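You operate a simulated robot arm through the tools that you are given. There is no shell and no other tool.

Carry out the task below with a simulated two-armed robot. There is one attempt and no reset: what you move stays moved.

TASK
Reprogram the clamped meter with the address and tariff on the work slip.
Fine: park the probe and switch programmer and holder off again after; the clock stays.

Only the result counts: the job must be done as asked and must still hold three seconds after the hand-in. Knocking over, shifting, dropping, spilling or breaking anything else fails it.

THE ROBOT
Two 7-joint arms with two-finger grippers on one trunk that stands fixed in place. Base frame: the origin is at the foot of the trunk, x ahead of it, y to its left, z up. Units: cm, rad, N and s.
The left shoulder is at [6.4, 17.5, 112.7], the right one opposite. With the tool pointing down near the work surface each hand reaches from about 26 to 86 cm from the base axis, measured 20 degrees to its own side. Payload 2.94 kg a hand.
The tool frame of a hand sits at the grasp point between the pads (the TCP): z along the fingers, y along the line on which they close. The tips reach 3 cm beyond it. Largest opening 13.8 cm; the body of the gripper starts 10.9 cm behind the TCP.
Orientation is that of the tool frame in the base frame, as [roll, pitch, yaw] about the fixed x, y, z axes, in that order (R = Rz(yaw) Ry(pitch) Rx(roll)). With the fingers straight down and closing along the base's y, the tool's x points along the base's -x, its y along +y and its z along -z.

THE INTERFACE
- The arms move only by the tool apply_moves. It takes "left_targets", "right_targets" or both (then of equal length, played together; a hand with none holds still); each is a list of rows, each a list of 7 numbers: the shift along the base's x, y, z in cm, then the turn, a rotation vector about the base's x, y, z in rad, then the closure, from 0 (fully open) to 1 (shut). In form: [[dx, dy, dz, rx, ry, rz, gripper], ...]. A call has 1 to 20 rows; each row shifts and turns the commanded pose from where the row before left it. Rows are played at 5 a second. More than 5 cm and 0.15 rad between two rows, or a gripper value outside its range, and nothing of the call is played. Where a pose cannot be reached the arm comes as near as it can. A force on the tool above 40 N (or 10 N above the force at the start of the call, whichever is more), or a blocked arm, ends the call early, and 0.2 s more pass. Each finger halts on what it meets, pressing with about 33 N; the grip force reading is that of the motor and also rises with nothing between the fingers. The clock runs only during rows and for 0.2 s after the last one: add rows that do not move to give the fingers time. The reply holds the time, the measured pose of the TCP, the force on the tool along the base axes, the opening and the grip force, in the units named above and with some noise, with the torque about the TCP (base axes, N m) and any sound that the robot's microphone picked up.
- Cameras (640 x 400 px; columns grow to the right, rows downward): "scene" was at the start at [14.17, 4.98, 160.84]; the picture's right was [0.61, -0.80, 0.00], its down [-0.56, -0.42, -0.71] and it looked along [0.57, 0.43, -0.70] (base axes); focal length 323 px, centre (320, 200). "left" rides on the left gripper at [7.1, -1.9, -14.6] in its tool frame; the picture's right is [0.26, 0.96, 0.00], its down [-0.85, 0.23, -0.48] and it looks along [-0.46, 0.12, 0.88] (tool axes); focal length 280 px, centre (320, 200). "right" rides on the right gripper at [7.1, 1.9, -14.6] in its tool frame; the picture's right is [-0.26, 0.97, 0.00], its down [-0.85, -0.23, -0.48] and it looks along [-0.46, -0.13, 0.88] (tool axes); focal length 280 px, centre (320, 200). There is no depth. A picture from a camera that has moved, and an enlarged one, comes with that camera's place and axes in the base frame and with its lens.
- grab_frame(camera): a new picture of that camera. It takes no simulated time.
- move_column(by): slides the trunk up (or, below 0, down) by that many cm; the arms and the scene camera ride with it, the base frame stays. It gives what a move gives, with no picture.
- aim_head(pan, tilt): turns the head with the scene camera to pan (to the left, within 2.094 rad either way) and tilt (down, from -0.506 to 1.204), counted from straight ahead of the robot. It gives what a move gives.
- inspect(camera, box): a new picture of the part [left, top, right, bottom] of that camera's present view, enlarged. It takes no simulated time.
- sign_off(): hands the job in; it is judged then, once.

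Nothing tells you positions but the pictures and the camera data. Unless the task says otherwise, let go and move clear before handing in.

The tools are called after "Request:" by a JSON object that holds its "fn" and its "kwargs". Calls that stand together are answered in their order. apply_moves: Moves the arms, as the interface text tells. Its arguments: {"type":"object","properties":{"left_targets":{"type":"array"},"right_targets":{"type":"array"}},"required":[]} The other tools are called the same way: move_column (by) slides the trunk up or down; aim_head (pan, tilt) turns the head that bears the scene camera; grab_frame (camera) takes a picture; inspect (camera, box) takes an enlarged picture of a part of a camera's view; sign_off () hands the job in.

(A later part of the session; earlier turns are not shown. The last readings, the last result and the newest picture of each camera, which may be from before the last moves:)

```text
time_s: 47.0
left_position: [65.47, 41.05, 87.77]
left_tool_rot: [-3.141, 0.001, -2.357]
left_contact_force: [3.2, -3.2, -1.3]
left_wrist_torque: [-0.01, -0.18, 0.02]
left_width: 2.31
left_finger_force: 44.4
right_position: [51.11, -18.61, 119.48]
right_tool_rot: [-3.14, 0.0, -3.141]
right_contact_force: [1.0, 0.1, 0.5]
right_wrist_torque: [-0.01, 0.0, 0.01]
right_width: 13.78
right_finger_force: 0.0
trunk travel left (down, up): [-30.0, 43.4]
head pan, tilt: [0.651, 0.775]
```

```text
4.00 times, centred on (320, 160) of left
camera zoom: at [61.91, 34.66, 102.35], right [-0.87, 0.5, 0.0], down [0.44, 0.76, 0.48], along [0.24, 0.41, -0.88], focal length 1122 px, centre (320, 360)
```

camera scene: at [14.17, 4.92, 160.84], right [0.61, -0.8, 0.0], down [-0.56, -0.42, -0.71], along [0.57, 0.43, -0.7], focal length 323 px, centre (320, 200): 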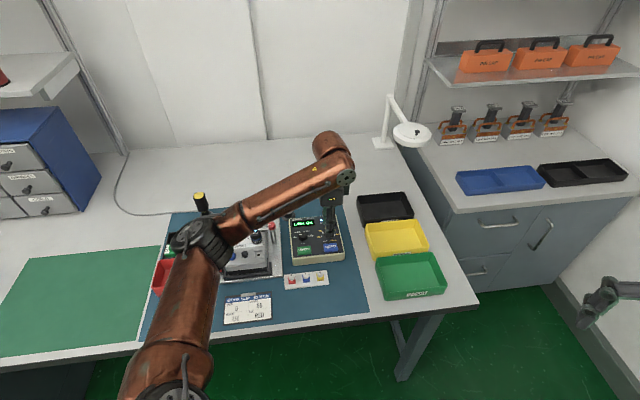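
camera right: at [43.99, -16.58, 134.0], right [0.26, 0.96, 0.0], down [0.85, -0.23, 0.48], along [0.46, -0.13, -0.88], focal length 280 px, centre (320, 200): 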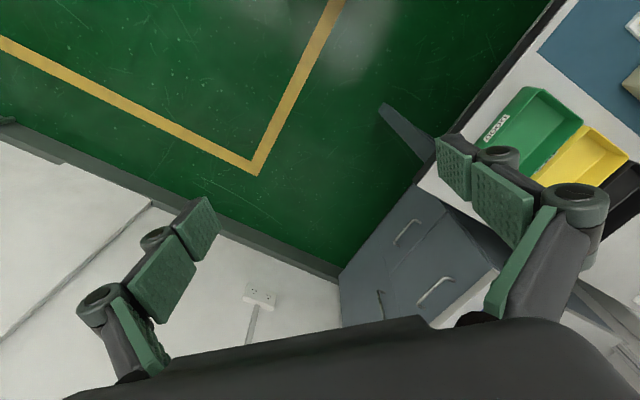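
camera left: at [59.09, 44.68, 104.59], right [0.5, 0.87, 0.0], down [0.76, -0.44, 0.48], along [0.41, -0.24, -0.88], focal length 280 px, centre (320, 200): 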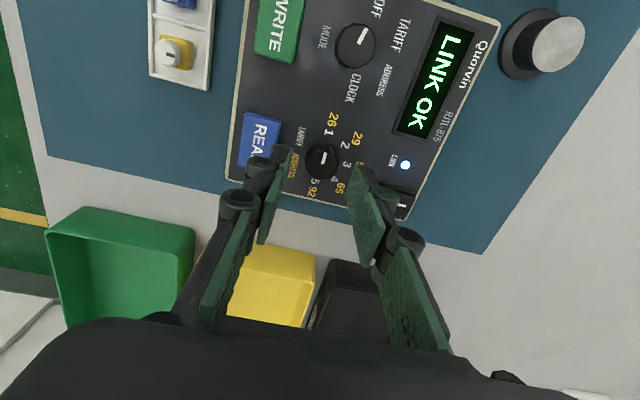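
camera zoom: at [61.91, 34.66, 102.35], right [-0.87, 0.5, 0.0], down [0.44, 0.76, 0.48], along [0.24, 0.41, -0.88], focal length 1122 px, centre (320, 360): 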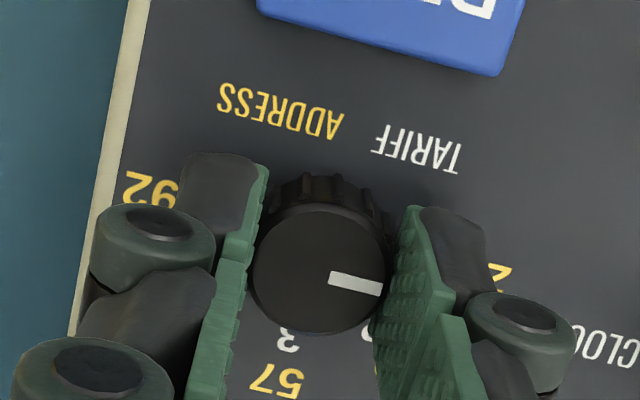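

Gripped at 2.31 cm. Turning the value knob 90° clockwise, with a small centring shift.

Request:
{"fn": "apply_moves", "kwargs": {"left_targets": [[0.06, -0.06, 0, 0, 0, -0.1, 0.9], [0, 0, 0, 0, 0, -0.1428, 0.9], [0, 0, 0, 0, 0, -0.1428, 0.9], [0, 0, 0, 0, 0, -0.1428, 0.9], [0, 0, 0, 0, 0, -0.1428, 0.9]]}}

Request:
{"fn": "inspect", "kwargs": {"camera": "left", "box": [260, 110, 380, 210]}}

Request:
{"fn": "inspect", "kwargs": {"camera": "scene", "box": [290, 200, 350, 250]}}

```text
time_s: 48.2
left_position: [65.54, 41.08, 87.83]
left_tool_rot: [3.141, -0.001, -3.03]
left_contact_force: [1.6, -1.8, -2.7]
left_wrist_torque: [-0.03, 0.41, 0.0]
left_width: 2.35
left_finger_force: 44.8
right_position: [51.01, -18.65, 119.44]
right_tool_rot: [-3.14, 0.0, 3.14]
right_contact_force: [0.1, 0.1, 0.7]
right_wrist_torque: [-0.01, 0.02, -0.04]
right_width: 13.81
right_finger_force: 0.0
trunk travel left (down, up): [-30.0, 43.4]
head pan, tilt: [0.651, 0.775]
```

```text
4.00 times, centred on (320, 160) of left
camera zoom: at [58.73, 38.35, 102.36], right [-0.37, 0.93, 0.0], down [0.82, 0.32, 0.48], along [0.44, 0.18, -0.88], focal length 1122 px, centre (320, 360)
```

zoom: 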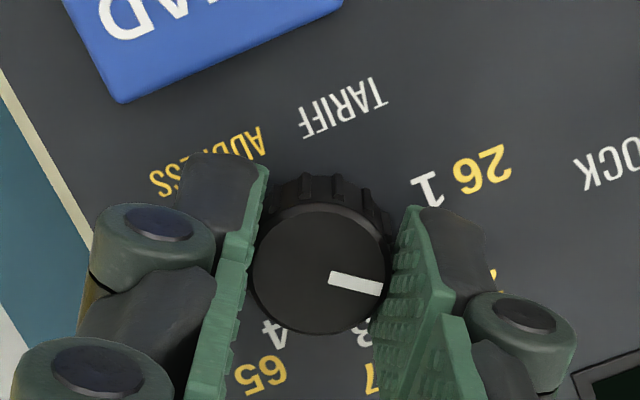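

```text
8.00 times, centred on (320, 225) of scene
camera zoom: at [14.23, 4.92, 160.83], right [0.61, -0.8, 0.0], down [-0.56, -0.42, -0.71], along [0.57, 0.43, -0.7], focal length 2581 px, centre (320, 0)
```

zoom: 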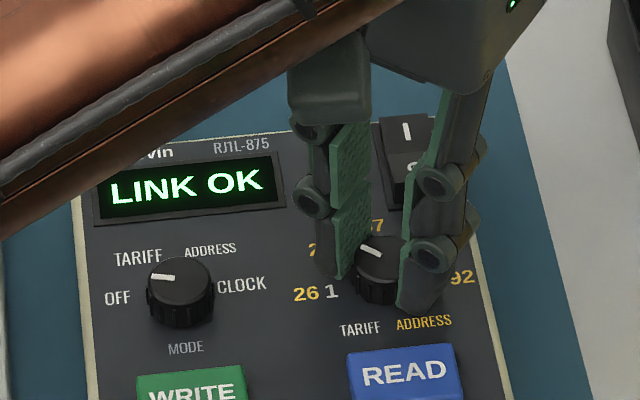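

The knob turns with the hand. Continuing to a full 90°.

Request:
{"fn": "apply_moves", "kwargs": {"left_targets": [[0, 0, 0, 0, 0, -0.1428, 0.9], [0, 0, 0, 0, 0, -0.1428, 0.9], [0, 0, 0, 0, 0, -0.1428, 0.9], [0, 0, 0, 0, 0, -0.1428, 0.9], [0, 0, 0, 0, 0, -0.1428, 0.9], [0, 0, 0, 0, 0, -0.1428, 0.9], [0, 0, 0, 0, 0, -0.0428, 0.9], [0, 0, 0, 0, 0, 0, 0.9]]}}

Request:
{"fn": "inspect", "kwargs": {"camera": "left", "box": [260, 110, 380, 210]}}

```text
time_s: 50.0
left_position: [65.41, 40.98, 87.84]
left_tool_rot: [3.141, -0.002, 2.357]
left_contact_force: [-1.6, 4.5, -3.7]
left_wrist_torque: [0.5, 0.31, -0.03]
left_width: 2.29
left_finger_force: 45.0
right_position: [51.14, -18.5, 119.47]
right_tool_rot: [3.141, 0.001, 3.141]
right_contact_force: [0.5, -0.3, 0.2]
right_wrist_torque: [0.0, -0.01, -0.03]
right_width: 13.75
right_finger_force: 0.1
trunk travel left (down, up): [-30.0, 43.4]
head pan, tilt: [0.651, 0.775]
```

```text
4.00 times, centred on (320, 160) of left
camera zoom: at [59.2, 44.77, 102.36], right [0.5, 0.87, 0.0], down [0.76, -0.44, 0.47], along [0.41, -0.24, -0.88], focal length 1122 px, centre (320, 360)
```

zoom: 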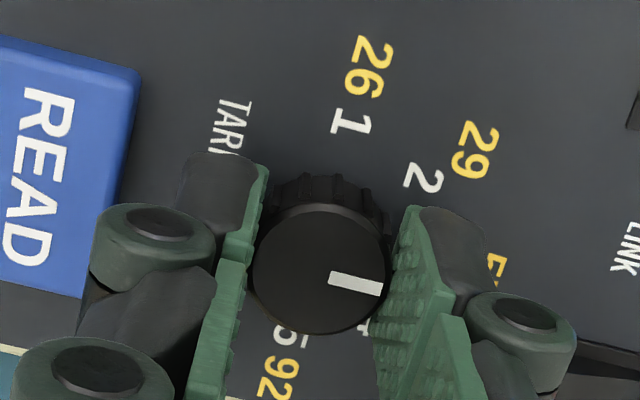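

The pointer is now at 3. Releasing, turning the open hand back 90°, and gripping again for the second stroke.

Request:
{"fn": "apply_moves", "kwargs": {"left_targets": [[0, 0, 0, 0, 0, 0, 0.8], [0, 0, 0, 0, 0, 0, 0.72], [0, 0, 0, 0, 0, 0, 0.72], [0, 0, 0.3, 0, 0, 0, 0.72], [0, 0, 0, 0, 0, 0.1428, 0.72], [0, 0, 0, 0, 0, 0.1428, 0.72], [0, 0, 0, 0, 0, 0.1428, 0.72], [0, 0, 0, 0, 0, 0.1428, 0.72], [0, 0, 0, 0, 0, 0.1428, 0.72], [0, 0, 0, 0, 0, 0.1428, 0.72], [0, 0, 0, 0, 0, 0.1428, 0.72], [0, 0, 0, 0, 0, 0.1428, 0.72], [0, 0, 0, 0, 0, 0.1428, 0.72], [0, 0, 0, 0, 0, 0.1428, 0.72], [0, 0, 0, 0, 0, 0.1428, 0.72], [0, 0, -0.3, 0, 0, 0, 0.72], [0, 0, 0, 0, 0, 0, 0.72]]}}

Request:
{"fn": "inspect", "kwargs": {"camera": "left", "box": [260, 110, 380, 210]}}

Request:
{"fn": "inspect", "kwargs": {"camera": "scene", "box": [290, 200, 350, 250]}}

```text
time_s: 53.6
left_position: [65.43, 41.05, 87.92]
left_tool_rot: [3.14, 0.0, -2.355]
left_contact_force: [0.3, 0.6, 0.1]
left_wrist_torque: [0.02, -0.02, -0.03]
left_width: 3.86
left_finger_force: 0.0
right_position: [50.86, -18.67, 119.48]
right_tool_rot: [-3.141, 0.0, -3.141]
right_contact_force: [0.5, 0.6, -1.0]
right_wrist_torque: [0.03, 0.0, 0.03]
right_width: 13.78
right_finger_force: 0.0
trunk travel left (down, up): [-30.0, 43.4]
head pan, tilt: [0.651, 0.775]
```

```text
4.00 times, centred on (320, 160) of left
camera zoom: at [61.89, 34.64, 102.4], right [-0.87, 0.5, 0.0], down [0.44, 0.76, 0.48], along [0.24, 0.41, -0.88], focal length 1122 px, centre (320, 360)
```

zoom: 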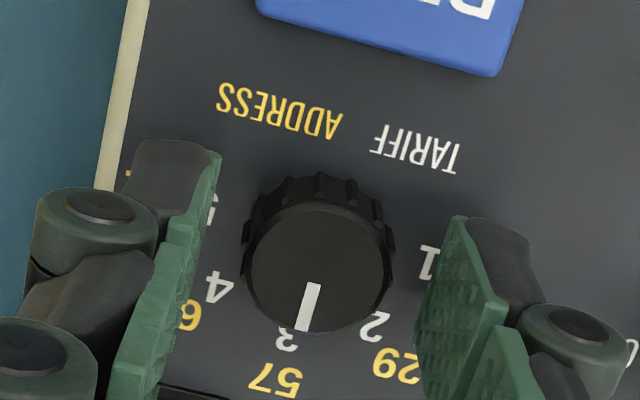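

```text
8.00 times, centred on (320, 225) of scene
camera zoom: at [14.17, 4.91, 160.84], right [0.61, -0.8, 0.0], down [-0.56, -0.42, -0.71], along [0.57, 0.43, -0.7], focal length 2581 px, centre (320, 0)
```

zoom: 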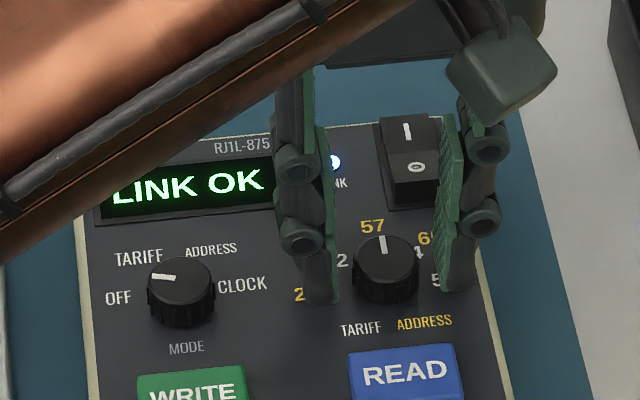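

Pointer is at 3 and the programmer hasn't moved. Second stroke: grip and turn another 90° clockwise to 5.

Request:
{"fn": "apply_moves", "kwargs": {"left_targets": [[0, 0, 0, 0, 0, 0, 0.8], [0, 0, 0, 0, 0, 0, 0.87], [0, 0, 0, 0, 0, 0, 0.9], [0, 0, 0, 0, 0, 0, 0.9], [0, 0, 0, 0, 0, -0.1428, 0.9], [0, 0, 0, 0, 0, -0.1428, 0.9], [0, 0, 0, 0, 0, -0.1428, 0.9], [0, 0, 0, 0, 0, -0.1428, 0.9], [0, 0, 0, 0, 0, -0.1428, 0.9], [0, 0, 0, 0, 0, -0.1428, 0.9], [0, 0, 0, 0, 0, -0.1428, 0.9], [0, 0, 0, 0, 0, -0.1428, 0.9], [0, 0, 0, 0, 0, -0.1428, 0.9], [0, 0, 0, 0, 0, -0.1428, 0.9], [0, 0, 0, 0, 0, -0.1428, 0.9], [0, 0, 0, 0, 0, 0, 0.9], [0, 0, 0, 0, 0, 0, 0.8], [0, 0, 0, 0, 0, 0, 0.72], [0, 0, 0, 0, 0, 0, 0.72]]}}

Request:
{"fn": "inspect", "kwargs": {"camera": "left", "box": [260, 110, 380, 210]}}

Request:
{"fn": "inspect", "kwargs": {"camera": "scene", "box": [290, 200, 350, 250]}}

```text
time_s: 57.6
left_position: [65.6, 41.06, 87.7]
left_tool_rot: [3.142, 0.001, 2.357]
left_contact_force: [-0.1, 0.6, 0.5]
left_wrist_torque: [0.0, 0.04, 0.02]
left_width: 3.86
left_finger_force: 0.1
right_position: [50.92, -18.56, 119.58]
right_tool_rot: [3.141, 0.001, -3.141]
right_contact_force: [0.2, -0.7, -0.4]
right_wrist_torque: [-0.03, 0.03, -0.04]
right_width: 13.81
right_finger_force: 0.0
trunk travel left (down, up): [-30.0, 43.4]
head pan, tilt: [0.651, 0.775]
```

```text
4.00 times, centred on (320, 160) of left
camera zoom: at [59.17, 44.7, 102.39], right [0.5, 0.87, 0.0], down [0.76, -0.44, 0.48], along [0.41, -0.24, -0.88], focal length 1122 px, centre (320, 360)
```

zoom: 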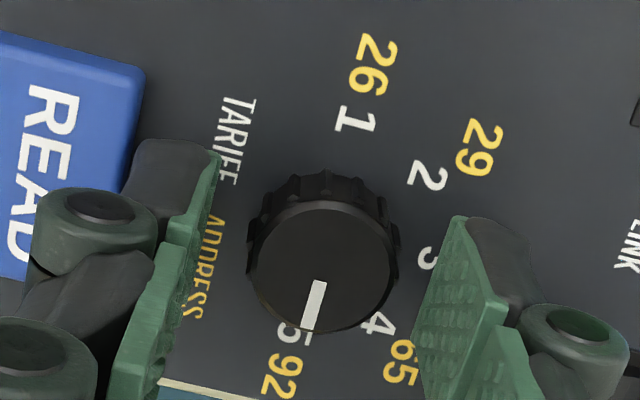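

```text
8.00 times, centred on (320, 225) of scene
camera zoom: at [14.17, 4.92, 160.84], right [0.61, -0.8, 0.0], down [-0.56, -0.42, -0.71], along [0.57, 0.43, -0.7], focal length 2581 px, centre (320, 0)
```

zoom: 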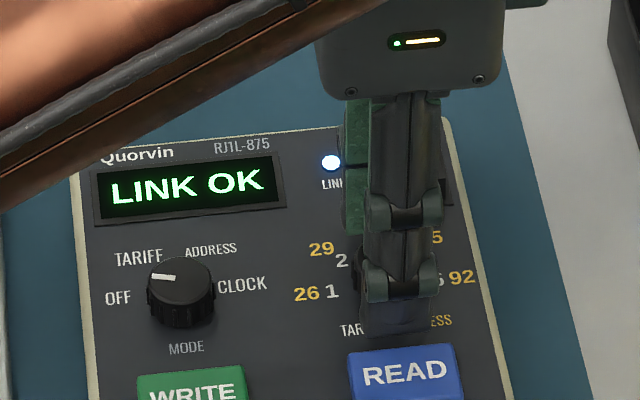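

Value pointer is at 5. Next I'll raise, turn the hand back, and move over the mode knob near (60.05, 46.5).

Request:
{"fn": "apply_moves", "kwargs": {"left_targets": [[0, 0, 2, 0, 0, 0, 0.72], [0, 0, 2, 0, 0, 0, 0.72], [-0.495, 0.495, 0, 0, 0, 0.1428, 0.7], [-0.495, 0.495, 0, 0, 0, 0.1428, 0.7], [-0.495, 0.495, 0, 0, 0, 0.1428, 0.7], [-0.495, 0.495, 0, 0, 0, 0.1428, 0.7], [-0.495, 0.495, 0, 0, 0, 0.1428, 0.7], [-0.495, 0.495, 0, 0, 0, 0.1428, 0.7], [-0.495, 0.495, 0, 0, 0, 0.1428, 0.7], [-0.495, 0.495, 0, 0, 0, 0.1428, 0.7], [-0.495, 0.495, 0, 0, 0, 0.1428, 0.7], [-0.495, 0.495, 0, 0, 0, 0.1428, 0.7], [-0.495, 0.495, 0, 0, 0, 0.1428, 0.7], [0, 0, -1.75, 0, 0, 0, 0.7], [0, 0, 0, 0, 0, 0, 0.7]]}}

Request:
{"fn": "inspect", "kwargs": {"camera": "left", "box": [240, 80, 400, 200]}}

Request:
{"fn": "inspect", "kwargs": {"camera": "scene", "box": [270, 195, 350, 265]}}

```text
time_s: 60.8
left_position: [59.95, 46.48, 90.16]
left_tool_rot: [-3.141, 0.0, -2.354]
left_contact_force: [0.2, 0.8, 0.5]
left_wrist_torque: [-0.02, 0.01, 0.0]
left_width: 4.14
left_finger_force: 0.1
right_position: [50.92, -18.63, 119.44]
right_tool_rot: [-3.141, 0.002, 3.142]
right_contact_force: [0.0, -0.1, 1.0]
right_wrist_torque: [-0.03, 0.01, 0.03]
right_width: 13.81
right_finger_force: 0.1
trunk travel left (down, up): [-30.0, 43.4]
head pan, tilt: [0.651, 0.775]
```

```text
3.33 times, centred on (320, 140) of left
camera zoom: at [56.39, 40.12, 104.72], right [-0.87, 0.5, 0.0], down [0.44, 0.76, 0.48], along [0.24, 0.41, -0.88], focal length 935 px, centre (320, 400)
```

zoom: 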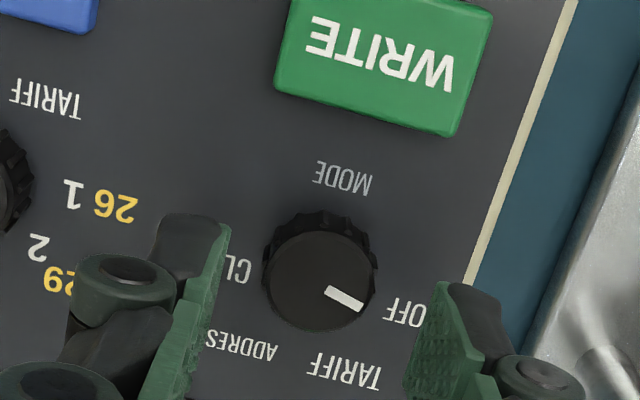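

```text
5.71 times, centred on (310, 230) of scene
camera zoom: at [14.13, 4.9, 160.85], right [0.61, -0.8, 0.0], down [-0.56, -0.42, -0.71], along [0.57, 0.43, -0.7], focal length 1844 px, centre (377, 29)
```

zoom: 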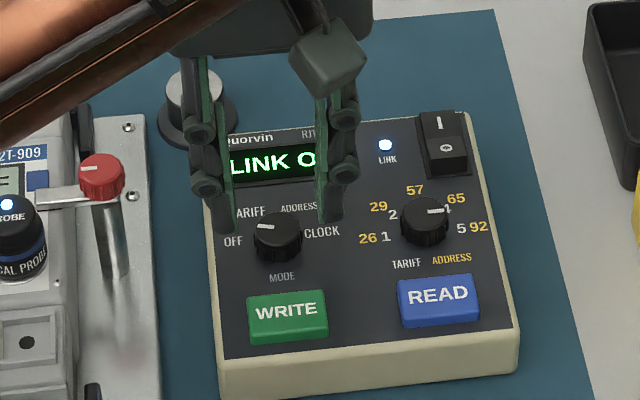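

Aligned over the mode knob, still at OFF. I'll lower, grip, and turn clockwise about 46° toward TARIFF, then check the display.

Request:
{"fn": "apply_moves", "kwargs": {"left_targets": [[0.03, 0.05, -1.2, 0, 0, 0, 0.7], [0, 0, -0.8, 0, 0, 0, 0.7], [0, 0, -0.25, 0, 0, 0, 0.72], [0, 0, 0, 0, 0, 0, 0.8], [0, 0, 0, 0, 0, 0, 0.87], [0, 0, 0, 0, 0, 0, 0.9], [0, 0, 0, 0, 0, 0, 0.9], [0, 0, 0, 0, 0, -0.1, 0.9], [0, 0, 0, 0, 0, -0.14, 0.9], [0, 0, 0, 0, 0, -0.14, 0.9], [0, 0, 0, 0, 0, -0.14, 0.9], [0, 0, 0, 0, 0, -0.14, 0.9], [0, 0, 0, 0, 0, -0.14, 0.9], [0, 0, 0, 0, 0, 0, 0.9]]}}

Request:
{"fn": "inspect", "kwargs": {"camera": "left", "box": [240, 100, 440, 240]}}

Request:
{"fn": "inspect", "kwargs": {"camera": "scene", "box": [270, 195, 350, 265]}}

```text
time_s: 63.8
left_position: [60.03, 46.64, 87.67]
left_tool_rot: [-3.141, 0.0, 3.125]
left_contact_force: [-4.5, -1.8, -0.9]
left_wrist_torque: [0.01, 0.3, -0.01]
left_width: 2.32
left_finger_force: 45.5
right_position: [51.03, -18.52, 119.65]
right_tool_rot: [3.142, -0.001, -3.141]
right_contact_force: [0.2, 0.0, 0.4]
right_wrist_torque: [-0.01, -0.02, 0.0]
right_width: 13.8
right_finger_force: 0.2
trunk travel left (down, up): [-30.0, 43.4]
head pan, tilt: [0.651, 0.775]
```

```text
2.86 times, centred on (340, 170) of left
camera zoom: at [52.94, 44.78, 102.38], right [-0.25, 0.97, 0.0], down [0.85, 0.22, 0.48], along [0.46, 0.12, -0.88], focal length 801 px, centre (263, 286)
```

zoom: 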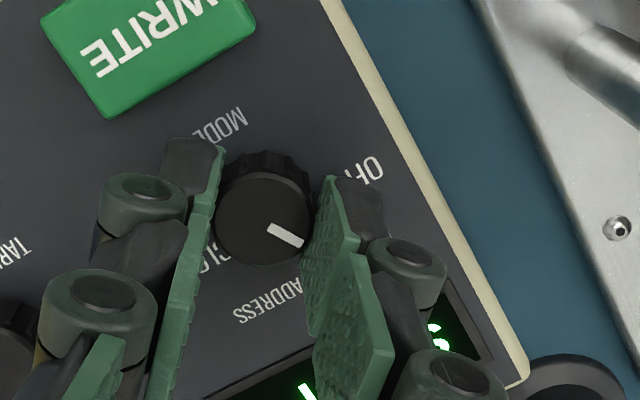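

```text
5.71 times, centred on (310, 230) of scene
camera zoom: at [14.14, 4.92, 160.84], right [0.61, -0.8, 0.0], down [-0.56, -0.42, -0.71], along [0.57, 0.43, -0.7], focal length 1844 px, centre (377, 29)
```

zoom: 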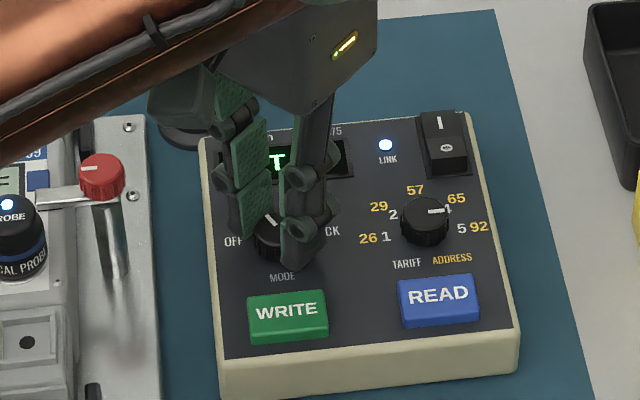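

The display changed to something starting with "T". I'll release and rise to read it and check the pointer.

Request:
{"fn": "apply_moves", "kwargs": {"left_targets": [[0, 0, 0, 0, 0, 0, 0.8], [0, 0, 0, 0, 0, 0, 0.7], [0, 0, 0, 0, 0, 0, 0.7], [0, 0, 2.5, 0, 0, 0, 0.7], [0, 0, 2.5, 0, 0, 0, 0.7], [-1.5, -1.5, 0, 0, 0, 0.13, 0.8], [-1.5, -1.5, 0, 0, 0, 0.13, 0.9], [-1.5, -1.5, 0, 0, 0, 0.13, 1], [-1.5, -1.5, 0, 0, 0, 0.13, 1], [0, 0, 0, 0, 0, 0.14, 1], [0, 0, 0, 0, 0, 0.14, 1], [0, 0, 0, 0, 0, 0, 1]]}}

Request:
{"fn": "grab_frame", "kwargs": {"camera": "left"}}

Request:
{"fn": "inspect", "kwargs": {"camera": "scene", "box": [270, 195, 350, 265]}}

```text
time_s: 66.4
left_position: [54.06, 40.64, 92.73]
left_tool_rot: [3.142, 0.0, -2.355]
left_contact_force: [0.0, 0.5, 0.8]
left_wrist_torque: [0.02, 0.0, -0.01]
left_width: 0.0
left_finger_force: 28.1
right_position: [50.88, -18.63, 119.5]
right_tool_rot: [-3.141, 0.0, 3.14]
right_contact_force: [-0.6, 0.4, -0.6]
right_wrist_torque: [-0.01, -0.01, -0.02]
right_width: 13.81
right_finger_force: 0.1
trunk travel left (down, up): [-30.0, 43.4]
head pan, tilt: [0.651, 0.775]
```

```text
taken
camera left: at [50.4, 34.26, 107.33], right [-0.87, 0.5, 0.0], down [0.44, 0.76, 0.48], along [0.24, 0.41, -0.88], focal length 280 px, centre (320, 200)
```

left: 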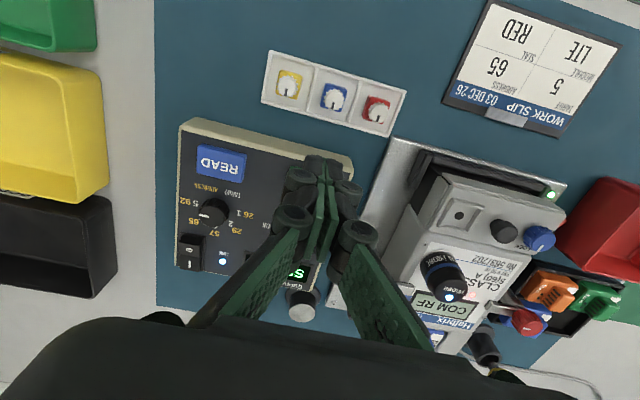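

```text
5.71 times, centred on (310, 230) of scene
camera zoom: at [14.18, 4.93, 160.84], right [0.61, -0.8, 0.0], down [-0.56, -0.42, -0.71], along [0.57, 0.43, -0.7], focal length 1844 px, centre (377, 29)
```

zoom: 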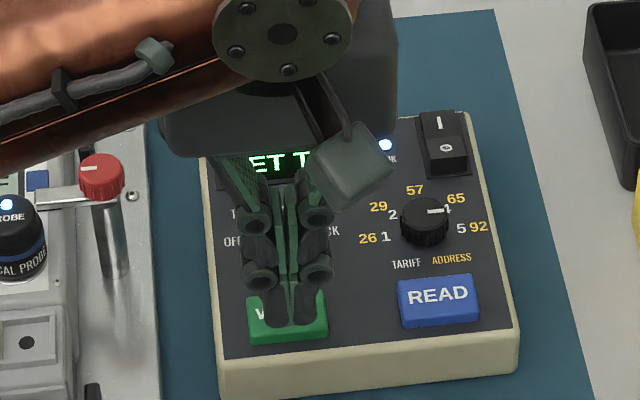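

Request:
{"fn": "apply_moves", "kwargs": {"left_targets": [[2.5, -2.5, 1.5, 0, 0, 0, 1], [2.5, -2.5, 1.5, 0, 0, 0, 1], [1.5, -1.5, 0, 0, 0, 0, 1], [0, 0, 0, 0, 0, 0, 1]]}}

Request:
{"fn": "inspect", "kwargs": {"camera": "scene", "box": [270, 195, 350, 265]}}

Request:
{"fn": "grab_frame", "kwargs": {"camera": "left"}}

```text
time_s: 67.4
left_position: [60.5, 34.06, 95.59]
left_tool_rot: [-3.14, -0.001, -2.357]
left_contact_force: [0.0, -0.3, 0.7]
left_wrist_torque: [-0.03, -0.04, 0.02]
left_width: 0.0
left_finger_force: 28.5
right_position: [50.98, -18.52, 119.54]
right_tool_rot: [3.141, 0.0, 3.141]
right_contact_force: [0.2, 0.6, -0.3]
right_wrist_torque: [0.0, -0.01, -0.02]
right_width: 13.81
right_finger_force: 0.0
trunk travel left (down, up): [-30.0, 43.4]
head pan, tilt: [0.651, 0.775]
```

```text
5.71 times, centred on (310, 230) of scene
camera zoom: at [14.11, 4.96, 160.85], right [0.61, -0.8, 0.0], down [-0.56, -0.42, -0.71], along [0.57, 0.43, -0.7], focal length 1844 px, centre (377, 29)
```

zoom: 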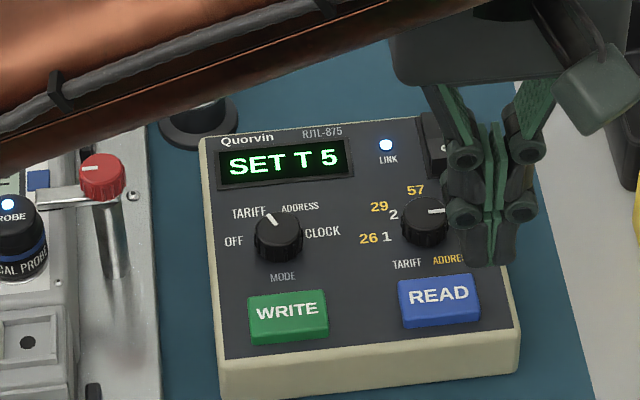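

```text
taken
camera left: at [56.95, 27.68, 110.27], right [-0.87, 0.5, 0.0], down [0.44, 0.76, 0.48], along [0.24, 0.41, -0.88], focal length 280 px, centre (320, 200)
```

left: 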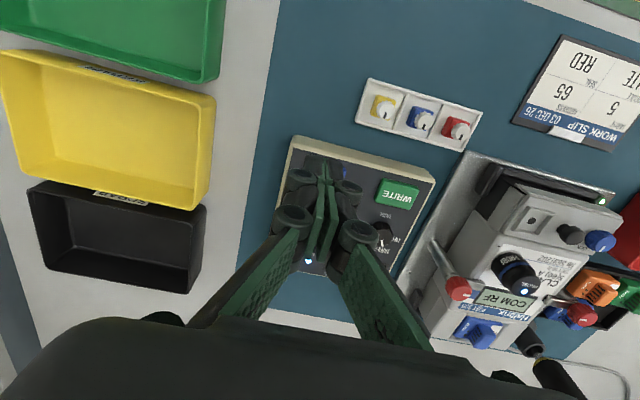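

Display reads "SET T 5" with the mode pointer at TARIFF, and the link is on. I'll hover over WRITE near (56.8, 43.4) with closed fingers.

Request:
{"fn": "apply_moves", "kwargs": {"left_targets": [[-1.26, 3.11, 0, 0, 0, 0, 1], [-1.26, 3.11, 0, 0, 0, 0, 1], [-1.265, 3.115, 0, 0, 0, 0, 1], [0, 0, -3.5, 0, 0, 0, 1], [0, 0, -3.0, 0, 0, 0, 1], [0, 0, 0, 0, 0, 0, 1]]}}

Request:
{"fn": "inspect", "kwargs": {"camera": "left", "box": [240, 60, 400, 200]}}

Request:
{"fn": "inspect", "kwargs": {"camera": "scene", "box": [270, 195, 350, 265]}}

```text
time_s: 68.8
left_position: [56.84, 43.62, 89.3]
left_tool_rot: [-3.141, -0.001, -2.356]
left_contact_force: [0.3, -0.1, 0.4]
left_wrist_torque: [0.01, 0.02, 0.01]
left_width: 0.03
left_finger_force: 28.7
right_position: [50.92, -18.49, 119.46]
right_tool_rot: [-3.142, 0.002, 3.141]
right_contact_force: [0.1, -0.3, -0.5]
right_wrist_torque: [-0.02, -0.01, -0.01]
right_width: 13.8
right_finger_force: 0.0
trunk travel left (down, up): [-30.0, 43.4]
head pan, tilt: [0.651, 0.775]
```

```text
2.86 times, centred on (320, 130) of left
camera zoom: at [53.16, 37.16, 103.94], right [-0.87, 0.5, 0.0], down [0.44, 0.76, 0.48], along [0.24, 0.41, -0.88], focal length 801 px, centre (320, 400)
```

zoom: 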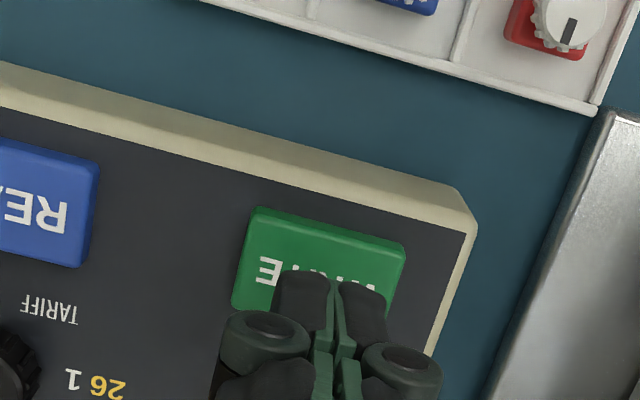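

```text
5.71 times, centred on (310, 230) of scene
camera zoom: at [14.17, 4.88, 160.85], right [0.61, -0.8, 0.0], down [-0.56, -0.42, -0.71], along [0.57, 0.43, -0.7], focal length 1844 px, centre (377, 29)
```

zoom: 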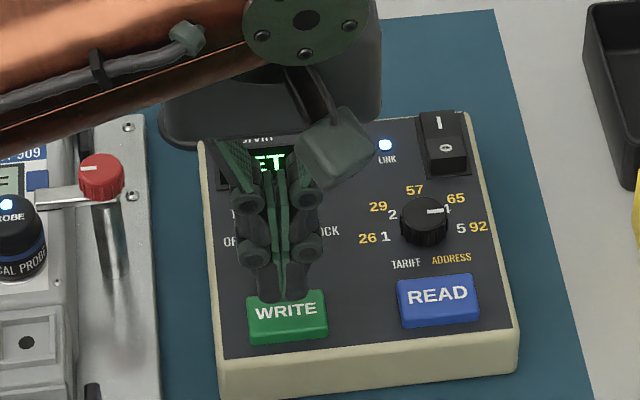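

I'm about 0.6 cm too far back on the button, so I'll shift forward and press slowly.

Request:
{"fn": "apply_moves", "kwargs": {"left_targets": [[-0.42, -0.42, 0, 0, 0, 0, 1], [0, 0, -0.8, 0, 0, 0, 1], [0, 0, -0.2, 0, 0, 0, 1], [0, 0, -0.2, 0, 0, 0, 1], [0, 0, -0.15, 0, 0, 0, 1], [0, 0, 0, 0, 0, 0, 1]]}}

Request:
{"fn": "inspect", "kwargs": {"camera": "left", "box": [240, 60, 400, 200]}}

```text
time_s: 70.2
left_position: [56.24, 42.97, 88.01]
left_tool_rot: [-3.142, 0.0, -2.358]
left_contact_force: [0.5, 0.4, -0.4]
left_wrist_torque: [0.01, 0.0, -0.02]
left_width: 0.0
left_finger_force: 28.2
right_position: [50.85, -18.58, 119.53]
right_tool_rot: [3.14, 0.001, 3.141]
right_contact_force: [-0.2, 0.5, -0.3]
right_wrist_torque: [-0.01, -0.01, 0.02]
right_width: 13.79
right_finger_force: 0.1
trunk travel left (down, up): [-30.0, 43.4]
head pan, tilt: [0.651, 0.775]
```

```text
2.86 times, centred on (320, 130) of left
camera zoom: at [52.71, 36.64, 102.52], right [-0.87, 0.5, 0.0], down [0.44, 0.76, 0.48], along [0.24, 0.41, -0.88], focal length 801 px, centre (320, 400)
```

zoom: 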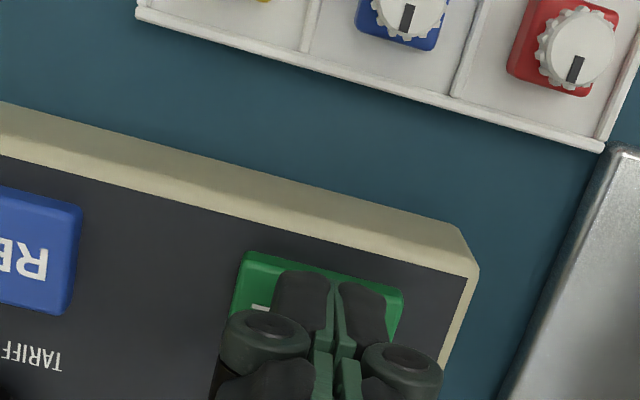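

Request:
{"fn": "apply_moves", "kwargs": {"left_targets": [[0, 0, -0.15, 0, 0, 0, 1], [0, 0, -0.15, 0, 0, 0, 1], [0, 0, -0.15, 0, 0, 0, 1], [0, 0, 0, 0, 0, 0, 1]]}}

Request:
{"fn": "inspect", "kwargs": {"camera": "scene", "box": [200, 180, 350, 265]}}

```text
time_s: 71.2
left_position: [56.42, 43.02, 87.49]
left_tool_rot: [-3.141, 0.001, -2.356]
left_contact_force: [1.0, 1.1, -0.2]
left_wrist_torque: [0.04, 0.01, 0.0]
left_width: 0.01
left_finger_force: 29.2
right_position: [51.04, -18.53, 119.52]
right_tool_rot: [-3.142, 0.001, 3.141]
right_contact_force: [0.9, 0.1, 0.9]
right_wrist_torque: [-0.01, 0.02, -0.01]
right_width: 13.82
right_finger_force: 0.1
trunk travel left (down, up): [-30.0, 43.4]
head pan, tilt: [0.651, 0.775]
```

```text
4.27 times, centred on (275, 222) of scene
camera zoom: at [14.17, 4.92, 160.84], right [0.61, -0.8, 0.0], down [-0.56, -0.42, -0.71], along [0.57, 0.43, -0.7], focal length 1377 px, centre (512, 104)
```

zoom: 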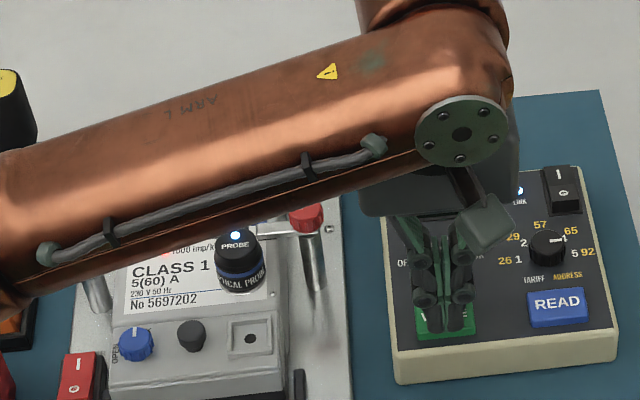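

Request:
{"fn": "apply_moves", "kwargs": {"left_targets": [[0, 0, -0.15, 0, 0, 0, 1], [0, 0, -0.15, 0, 0, 0, 1], [0, 0, 0, 0, 0, 0, 1]]}}

Request:
{"fn": "inspect", "kwargs": {"camera": "left", "box": [240, 60, 400, 200]}}

```text
time_s: 72.0
left_position: [56.36, 42.93, 87.15]
left_tool_rot: [3.141, 0.0, -2.355]
left_contact_force: [-0.8, -0.2, 1.8]
left_wrist_torque: [-0.05, -0.03, 0.02]
left_width: 0.61
left_finger_force: 28.5
right_position: [50.86, -18.6, 119.5]
right_tool_rot: [-3.141, -0.002, 3.139]
right_contact_force: [-0.3, 0.1, 0.0]
right_wrist_torque: [0.02, -0.04, 0.01]
right_width: 13.79
right_finger_force: 0.1
trunk travel left (down, up): [-30.0, 43.4]
head pan, tilt: [0.651, 0.775]
heard: click
```

```text
2.86 times, centred on (320, 130) of left
camera zoom: at [52.76, 36.59, 101.82], right [-0.87, 0.5, 0.0], down [0.44, 0.76, 0.48], along [0.24, 0.41, -0.88], focal length 801 px, centre (320, 400)
```

zoom: 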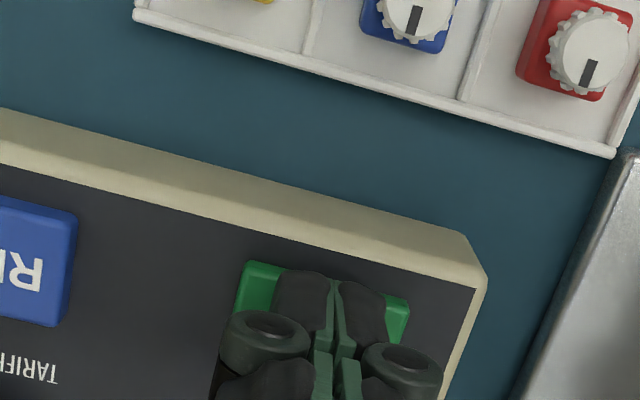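

A click was heard. I'll lift and check the displays.

Request:
{"fn": "apply_moves", "kwargs": {"left_targets": [[0, 0, 1, 0, 0, 0, 1], [0, 0, 4, 0, 0, 0, 1], [2, -2, 3.0, 0, 0, 0, 1], [3, -3, 0, 0, 0, 0, 1], [0, 0, 0, 0, 0, 0, 1]]}}

Request:
{"fn": "inspect", "kwargs": {"camera": "scene", "box": [200, 180, 350, 265]}}

Request:
{"fn": "grab_frame", "kwargs": {"camera": "left"}}

```text
time_s: 73.2
left_position: [61.28, 37.99, 95.21]
left_tool_rot: [3.141, 0.001, -2.357]
left_contact_force: [-0.4, 0.0, -0.4]
left_wrist_torque: [-0.01, 0.0, -0.01]
left_width: 0.01
left_finger_force: 28.6
right_position: [50.95, -18.51, 119.51]
right_tool_rot: [3.14, 0.003, -3.141]
right_contact_force: [-0.2, 0.7, -0.1]
right_wrist_torque: [0.0, -0.02, 0.0]
right_width: 13.8
right_finger_force: 0.1
trunk travel left (down, up): [-30.0, 43.4]
head pan, tilt: [0.651, 0.775]
```

```text
4.27 times, centred on (275, 222) of scene
camera zoom: at [14.08, 5.0, 160.85], right [0.61, -0.79, 0.0], down [-0.56, -0.42, -0.71], along [0.57, 0.43, -0.7], focal length 1377 px, centre (512, 104)
```

zoom: 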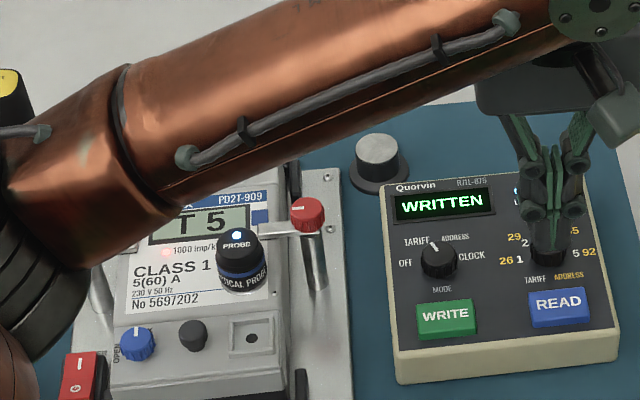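

```text
taken
camera left: at [57.68, 31.61, 109.71], right [-0.87, 0.5, 0.0], down [0.44, 0.76, 0.48], along [0.24, 0.41, -0.88], focal length 280 px, centre (320, 200)
```

left: 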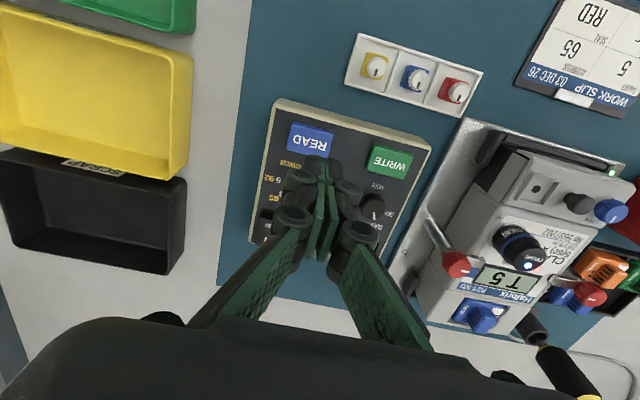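

"WRITTEN", and the meter now shows "T 5". Next is the value knob: turn it back one step (counter-clockwise 45°) to 4/65. I'll approach with the hand pre-turned.

Request:
{"fn": "apply_moves", "kwargs": {"left_targets": [[0.69, 0.52, 0, 0, 0, -0.1309, 0.9], [0.69, 0.52, 0, 0, 0, -0.1309, 0.8], [0.69, 0.52, 0, 0, 0, -0.1309, 0.7], [0.69, 0.52, 0, 0, 0, -0.1309, 0.7], [0.68, 0.51, 0, 0, 0, -0.1309, 0.7], [0.68, 0.51, 0, 0, 0, -0.1309, 0.7], [0, 0, -2.5, 0, 0, 0, 0.7], [0, 0, -2.5, 0, 0, 0, 0.7], [0, 0, 0, 0, 0, 0, 0.7]]}}

Request:
{"fn": "inspect", "kwargs": {"camera": "left", "box": [260, 100, 380, 200]}}

```text
time_s: 75.2
left_position: [65.48, 41.15, 90.13]
left_tool_rot: [-3.141, 0.0, -3.141]
left_contact_force: [-0.6, -0.2, 0.7]
left_wrist_torque: [-0.02, -0.01, -0.01]
left_width: 4.15
left_finger_force: 0.1
right_position: [51.02, -18.7, 119.54]
right_tool_rot: [-3.141, 0.0, 3.14]
right_contact_force: [-0.1, -0.2, 0.4]
right_wrist_torque: [0.0, 0.0, 0.0]
right_width: 13.81
right_finger_force: 0.1
trunk travel left (down, up): [-30.0, 43.4]
head pan, tilt: [0.651, 0.775]
```

```text
4.00 times, centred on (320, 150) of left
camera zoom: at [58.41, 39.23, 104.77], right [-0.26, 0.97, 0.0], down [0.85, 0.23, 0.48], along [0.46, 0.12, -0.88], focal length 1122 px, centre (320, 400)
```

zoom: 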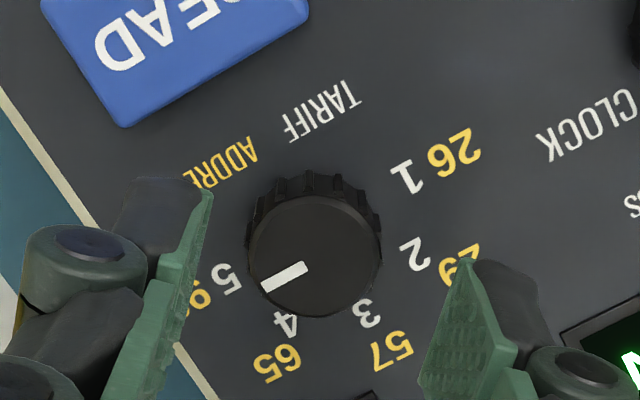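

Aligned, pointer at 5. Lower, grip, turn 45° counter-clockwise, then release.

Request:
{"fn": "apply_moves", "kwargs": {"left_targets": [[0, 0, -1.3, 0, 0, 0, 0.7], [0, 0, -0.8, 0, 0, 0, 0.7], [0, 0, -0.25, 0, 0, 0, 0.72], [0, 0, 0, 0, 0, 0, 0.8], [0, 0, 0, 0, 0, 0, 0.87], [0, 0, 0, 0, 0, 0, 0.9], [0, 0, 0, 0, 0, 0, 0.9], [0, 0, 0, 0, 0, 0.1309, 0.9], [0, 0, 0, 0, 0, 0.1309, 0.9], [0, 0, 0, 0, 0, 0.1309, 0.9], [0, 0, 0, 0, 0, 0.1309, 0.9], [0, 0, 0, 0, 0, 0.1309, 0.9], [0, 0, 0, 0, 0, 0.1309, 0.9], [0, 0, 0, 0, 0, 0, 0.9], [0, 0, 0, 0, 0, 0, 0.8], [0, 0, 0, 0, 0, 0, 0.72], [0, 0, 0, 0, 0, 0, 0.7], [0, 0, 2.0, 0, 0, 0, 0.7], [0, 0, 0, 0, 0, 0, 0.7]]}}

Request:
{"fn": "inspect", "kwargs": {"camera": "left", "box": [260, 100, 380, 200]}}

Request:
{"fn": "inspect", "kwargs": {"camera": "scene", "box": [200, 180, 350, 265]}}

```text
time_s: 79.2
left_position: [65.49, 41.14, 89.86]
left_tool_rot: [3.141, 0.0, -2.356]
left_contact_force: [0.3, -1.1, -0.1]
left_wrist_torque: [0.0, 0.01, -0.03]
left_width: 4.16
left_finger_force: 0.1
right_position: [50.97, -18.66, 119.28]
right_tool_rot: [-3.14, 0.0, 3.141]
right_contact_force: [-0.9, 0.2, 0.5]
right_wrist_torque: [-0.03, 0.03, 0.0]
right_width: 13.78
right_finger_force: 0.0
trunk travel left (down, up): [-30.0, 43.4]
head pan, tilt: [0.651, 0.775]
```

```text
4.00 times, centred on (320, 150) of left
camera zoom: at [61.93, 34.75, 104.49], right [-0.87, 0.5, 0.0], down [0.44, 0.76, 0.48], along [0.24, 0.41, -0.88], focal length 1122 px, centre (320, 400)
```

zoom: 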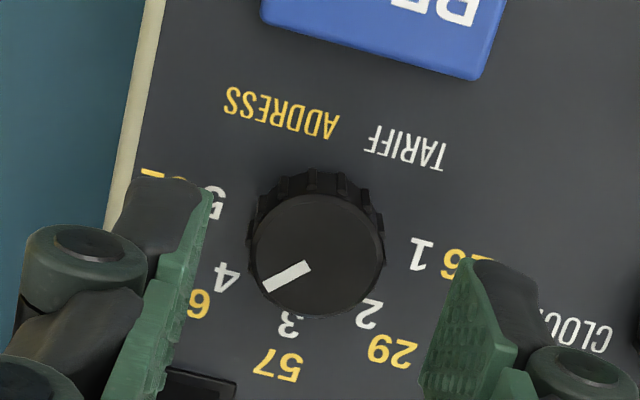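

```text
4.27 times, centred on (275, 222) of scene
camera zoom: at [14.23, 4.93, 160.83], right [0.61, -0.8, 0.0], down [-0.56, -0.42, -0.71], along [0.57, 0.43, -0.7], focal length 1377 px, centre (512, 104)
```

zoom: 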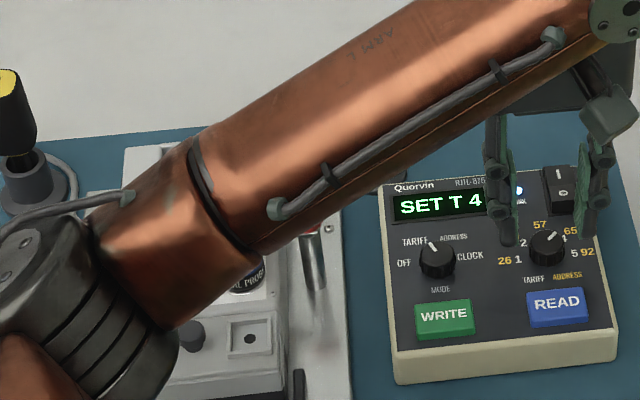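

Display now reads "SET T 4" as expected mid-way. Over to the mode knob to switch to ADDRESS.

Request:
{"fn": "apply_moves", "kwargs": {"left_targets": [[0, 0, 1.5, 0, 0, 0, 0.7], [-1.8, 1.82, 0, 0, 0, 0, 0.7], [-1.8, 1.82, 0, 0, 0, 0, 0.7], [-1.82, 1.83, 0, 0, 0, 0, 0.7], [0, 0, -1.3, 0, 0, 0, 0.7], [0, 0, 0, 0, 0, 0, 0.7]]}}

Request:
{"fn": "inspect", "kwargs": {"camera": "left", "box": [260, 100, 380, 200]}}

```text
time_s: 80.6
left_position: [60.06, 46.78, 90.17]
left_tool_rot: [3.141, 0.0, -2.357]
left_contact_force: [0.0, -0.9, -0.1]
left_wrist_torque: [-0.01, -0.01, 0.01]
left_width: 4.16
left_finger_force: 0.1
right_position: [50.96, -18.49, 119.53]
right_tool_rot: [-3.141, 0.002, -3.141]
right_contact_force: [0.6, -0.7, 0.5]
right_wrist_torque: [-0.02, -0.02, -0.02]
right_width: 13.81
right_finger_force: 0.3
trunk travel left (down, up): [-30.0, 43.4]
head pan, tilt: [0.651, 0.775]
```

```text
4.00 times, centred on (320, 150) of left
camera zoom: at [56.41, 40.32, 104.7], right [-0.87, 0.5, 0.0], down [0.44, 0.76, 0.48], along [0.24, 0.41, -0.88], focal length 1122 px, centre (320, 400)
```

zoom: 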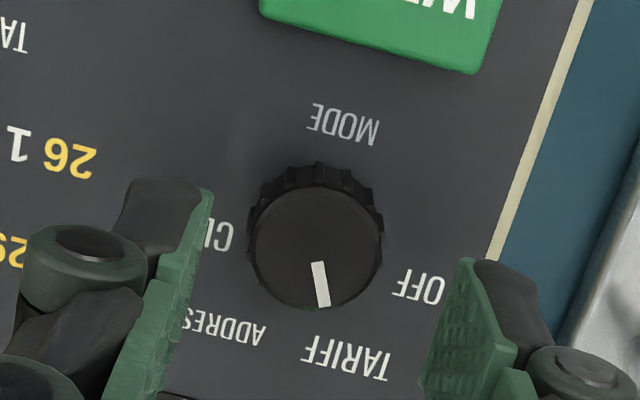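

The pointer sits about 22° left of up (TARIFF), so steps are 45°. I'll nudge to centre, grip, and turn 45° clockwise to ADDRESS.

Request:
{"fn": "apply_moves", "kwargs": {"left_targets": [[-0.06, -0.08, -1.2, 0, 0, 0, 0.7], [0, 0, -0.8, 0, 0, 0, 0.7], [0, 0, -0.25, 0, 0, 0, 0.72], [0, 0, 0, 0, 0, 0, 0.8], [0, 0, 0, 0, 0, 0, 0.87], [0, 0, 0, 0, 0, 0, 0.9], [0, 0, 0, 0, 0, 0, 0.9], [0, 0, 0, 0, 0, -0.1309, 0.9], [0, 0, 0, 0, 0, -0.1309, 0.9], [0, 0, 0, 0, 0, -0.1309, 0.9], [0, 0, 0, 0, 0, -0.1309, 0.9], [0, 0, 0, 0, 0, -0.1309, 0.9], [0, 0, 0, 0, 0, -0.1309, 0.9], [0, 0, 0, 0, 0, 0, 0.9], [0, 0, 0, 0, 0, 0, 0.8], [0, 0, 0, 0, 0, 0, 0.72], [0, 0, 0, 0, 0, 0, 0.7], [0, 0, 2.0, 0, 0, 0, 0.7], [0, 0, 0, 0, 0, 0, 0.7]]}}

Request:
{"fn": "inspect", "kwargs": {"camera": "left", "box": [260, 100, 380, 200]}}

Request:
{"fn": "inspect", "kwargs": {"camera": "scene", "box": [200, 180, 350, 265]}}

```text
time_s: 84.6
left_position: [59.91, 46.55, 89.94]
left_tool_rot: [-3.141, 0.002, 3.141]
left_contact_force: [0.6, -1.4, 1.0]
left_wrist_torque: [-0.01, 0.03, -0.01]
left_width: 4.13
left_finger_force: 0.1
right_position: [50.97, -18.38, 119.65]
right_tool_rot: [-3.141, -0.001, 3.141]
right_contact_force: [0.0, 0.2, 0.1]
right_wrist_torque: [0.01, 0.03, -0.01]
right_width: 13.79
right_finger_force: 0.1
trunk travel left (down, up): [-30.0, 43.4]
head pan, tilt: [0.651, 0.775]
```

```text
4.00 times, centred on (320, 150) of left
camera zoom: at [52.96, 44.59, 104.45], right [-0.26, 0.97, 0.0], down [0.85, 0.23, 0.48], along [0.46, 0.12, -0.88], focal length 1122 px, centre (320, 400)
```

zoom: 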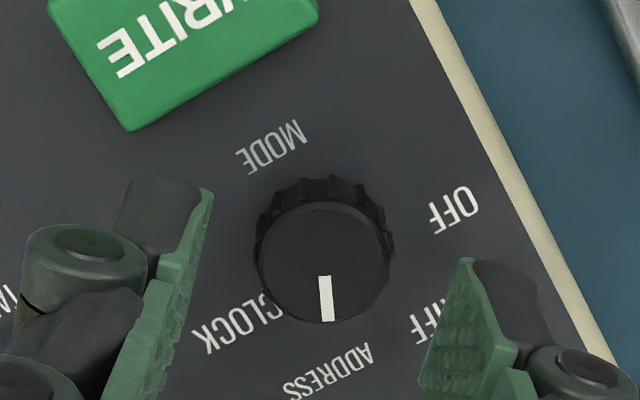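

```text
4.27 times, centred on (275, 222) of scene
camera zoom: at [14.2, 4.96, 160.83], right [0.61, -0.8, 0.0], down [-0.56, -0.42, -0.71], along [0.57, 0.43, -0.7], focal length 1377 px, centre (512, 104)
```

zoom: 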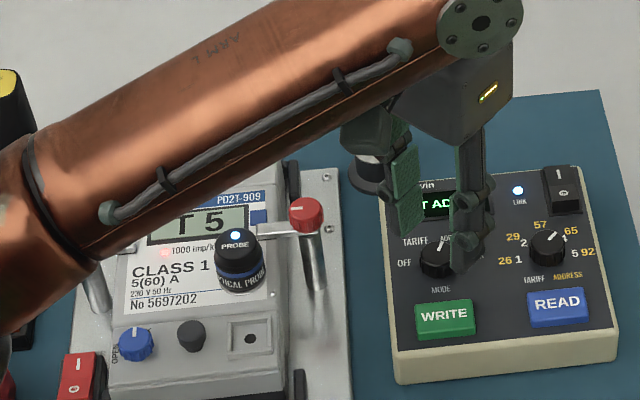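

Display seems to read "SET AD…". I'll close the fingers and move aside to read it fully.

Request:
{"fn": "apply_moves", "kwargs": {"left_targets": [[0, 0, 3, 0, 0, 0, 0.8], [0, 0, 2.4, 0, 0, 0.1309, 0.9], [0.35, -2.12, 0, 0, 0, 0.1309, 1], [0.35, -2.12, 0, 0, 0, 0.1309, 1], [0.34, -2.12, 0, 0, 0, 0.1309, 1], [0.34, -2.11, 0, 0, 0, 0.1309, 1], [0, 0, 0, 0, 0, 0.1309, 1], [0, 0, 0, 0, 0, 0, 1]]}}

Request:
{"fn": "inspect", "kwargs": {"camera": "scene", "box": [270, 195, 350, 265]}}

Request:
{"fn": "grab_frame", "kwargs": {"camera": "left"}}

```text
time_s: 86.4
left_position: [61.42, 37.94, 95.16]
left_tool_rot: [-3.141, 0.001, -2.356]
left_contact_force: [0.5, 0.3, -0.3]
left_wrist_torque: [0.03, -0.01, 0.01]
left_width: 0.0
left_finger_force: 28.5
right_position: [50.89, -18.64, 119.51]
right_tool_rot: [3.141, 0.0, -3.141]
right_contact_force: [0.3, 0.1, 0.5]
right_wrist_torque: [-0.02, -0.02, 0.03]
right_width: 13.83
right_finger_force: 0.1
trunk travel left (down, up): [-30.0, 43.4]
head pan, tilt: [0.651, 0.775]
```

```text
5.71 times, centred on (310, 230) of scene
camera zoom: at [14.18, 4.88, 160.84], right [0.61, -0.8, 0.0], down [-0.56, -0.42, -0.71], along [0.57, 0.43, -0.7], focal length 1844 px, centre (377, 29)
```

zoom: 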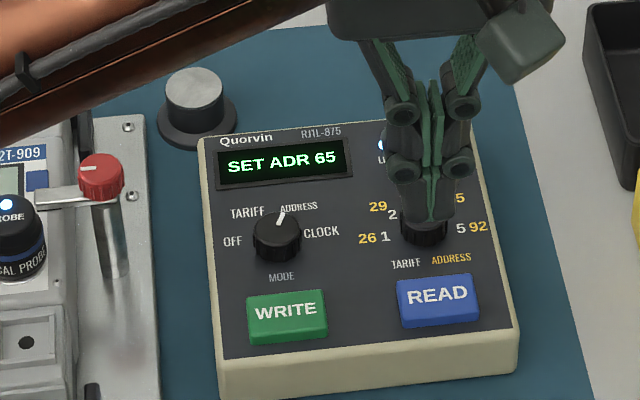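

```text
taken
camera left: at [57.78, 31.6, 109.84], right [-0.87, 0.5, 0.0], down [0.44, 0.76, 0.48], along [0.24, 0.41, -0.88], focal length 280 px, centre (320, 200)
```

left: 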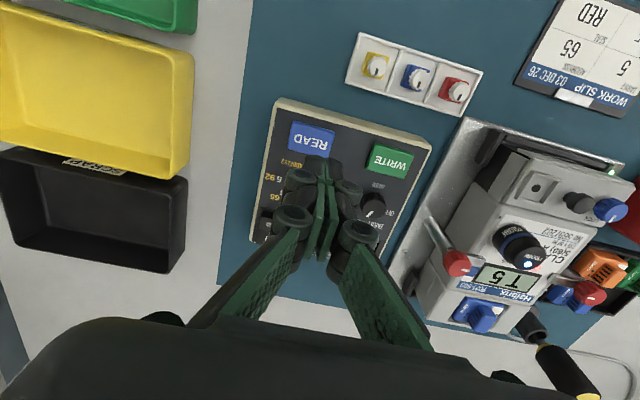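

"SET ADR 65", link on. Pressing WRITE again at the same spot as before.

Request:
{"fn": "apply_moves", "kwargs": {"left_targets": [[-2.5, 2.5, 0, 0, 0, 0, 1], [-2.52, 2.48, 0, 0, 0, 0, 1], [0, 0, -3.5, 0, 0, 0, 1], [0, 0, -3.2, 0, 0, 0, 1], [0, 0, -0.5, 0, 0, 0, 1], [0, 0, -0.2, 0, 0, 0, 1], [0, 0, -0.2, 0, 0, 0, 1], [0, 0, -0.2, 0, 0, 0, 1], [0, 0, -0.2, 0, 0, 0, 1], [0, 0, 0, 0, 0, 0, 1]]}}

```text
time_s: 88.6
left_position: [56.23, 42.91, 87.33]
left_tool_rot: [-3.141, 0.0, -2.356]
left_contact_force: [-1.1, 0.3, 2.5]
left_wrist_torque: [-0.02, 0.05, 0.02]
left_width: 0.6
left_finger_force: 28.7
right_position: [50.95, -18.59, 119.45]
right_tool_rot: [3.141, 0.001, 3.141]
right_contact_force: [-0.1, 0.0, -0.2]
right_wrist_torque: [0.02, 0.01, 0.02]
right_width: 13.8
right_finger_force: 0.1
trunk travel left (down, up): [-30.0, 43.4]
head pan, tilt: [0.651, 0.775]
heard: click
```

A click was heard. Lifting clear to read the displays.

Request:
{"fn": "apply_moves", "kwargs": {"left_targets": [[0, 0, 1, 0, 0, 0, 1], [0, 0, 4, 0, 0, 0, 1], [2, -2, 3.0, 0, 0, 0, 1], [3.02, -2.98, 0, 0, 0, 0, 1], [0, 0, 0, 0, 0, 0, 1]]}}

Request:
{"fn": "inspect", "kwargs": {"camera": "scene", "box": [200, 180, 350, 265]}}

```text
time_s: 89.8
left_position: [61.24, 38.04, 95.4]
left_tool_rot: [-3.141, 0.001, -2.357]
left_contact_force: [-0.2, 0.1, 0.5]
left_wrist_torque: [-0.04, 0.0, 0.02]
left_width: 0.01
left_finger_force: 28.6
right_position: [50.9, -18.61, 119.59]
right_tool_rot: [3.141, 0.001, 3.141]
right_contact_force: [-0.7, -0.5, 0.7]
right_wrist_torque: [0.01, 0.01, 0.01]
right_width: 13.79
right_finger_force: 0.0
trunk travel left (down, up): [-30.0, 43.4]
head pan, tilt: [0.651, 0.775]
```

```text
4.27 times, centred on (275, 222) of scene
camera zoom: at [14.08, 5.0, 160.85], right [0.61, -0.79, 0.0], down [-0.56, -0.42, -0.71], along [0.57, 0.43, -0.7], focal length 1377 px, centre (512, 104)
```

zoom: 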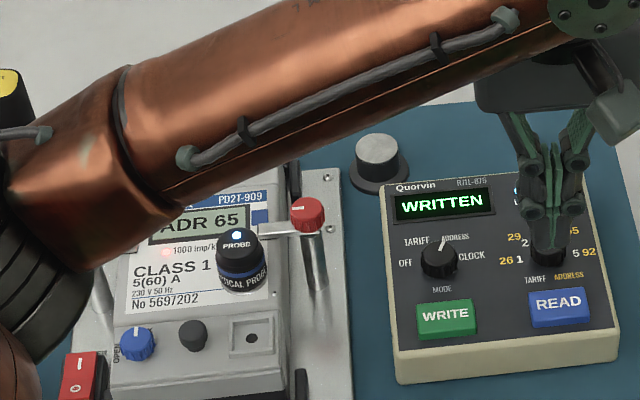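

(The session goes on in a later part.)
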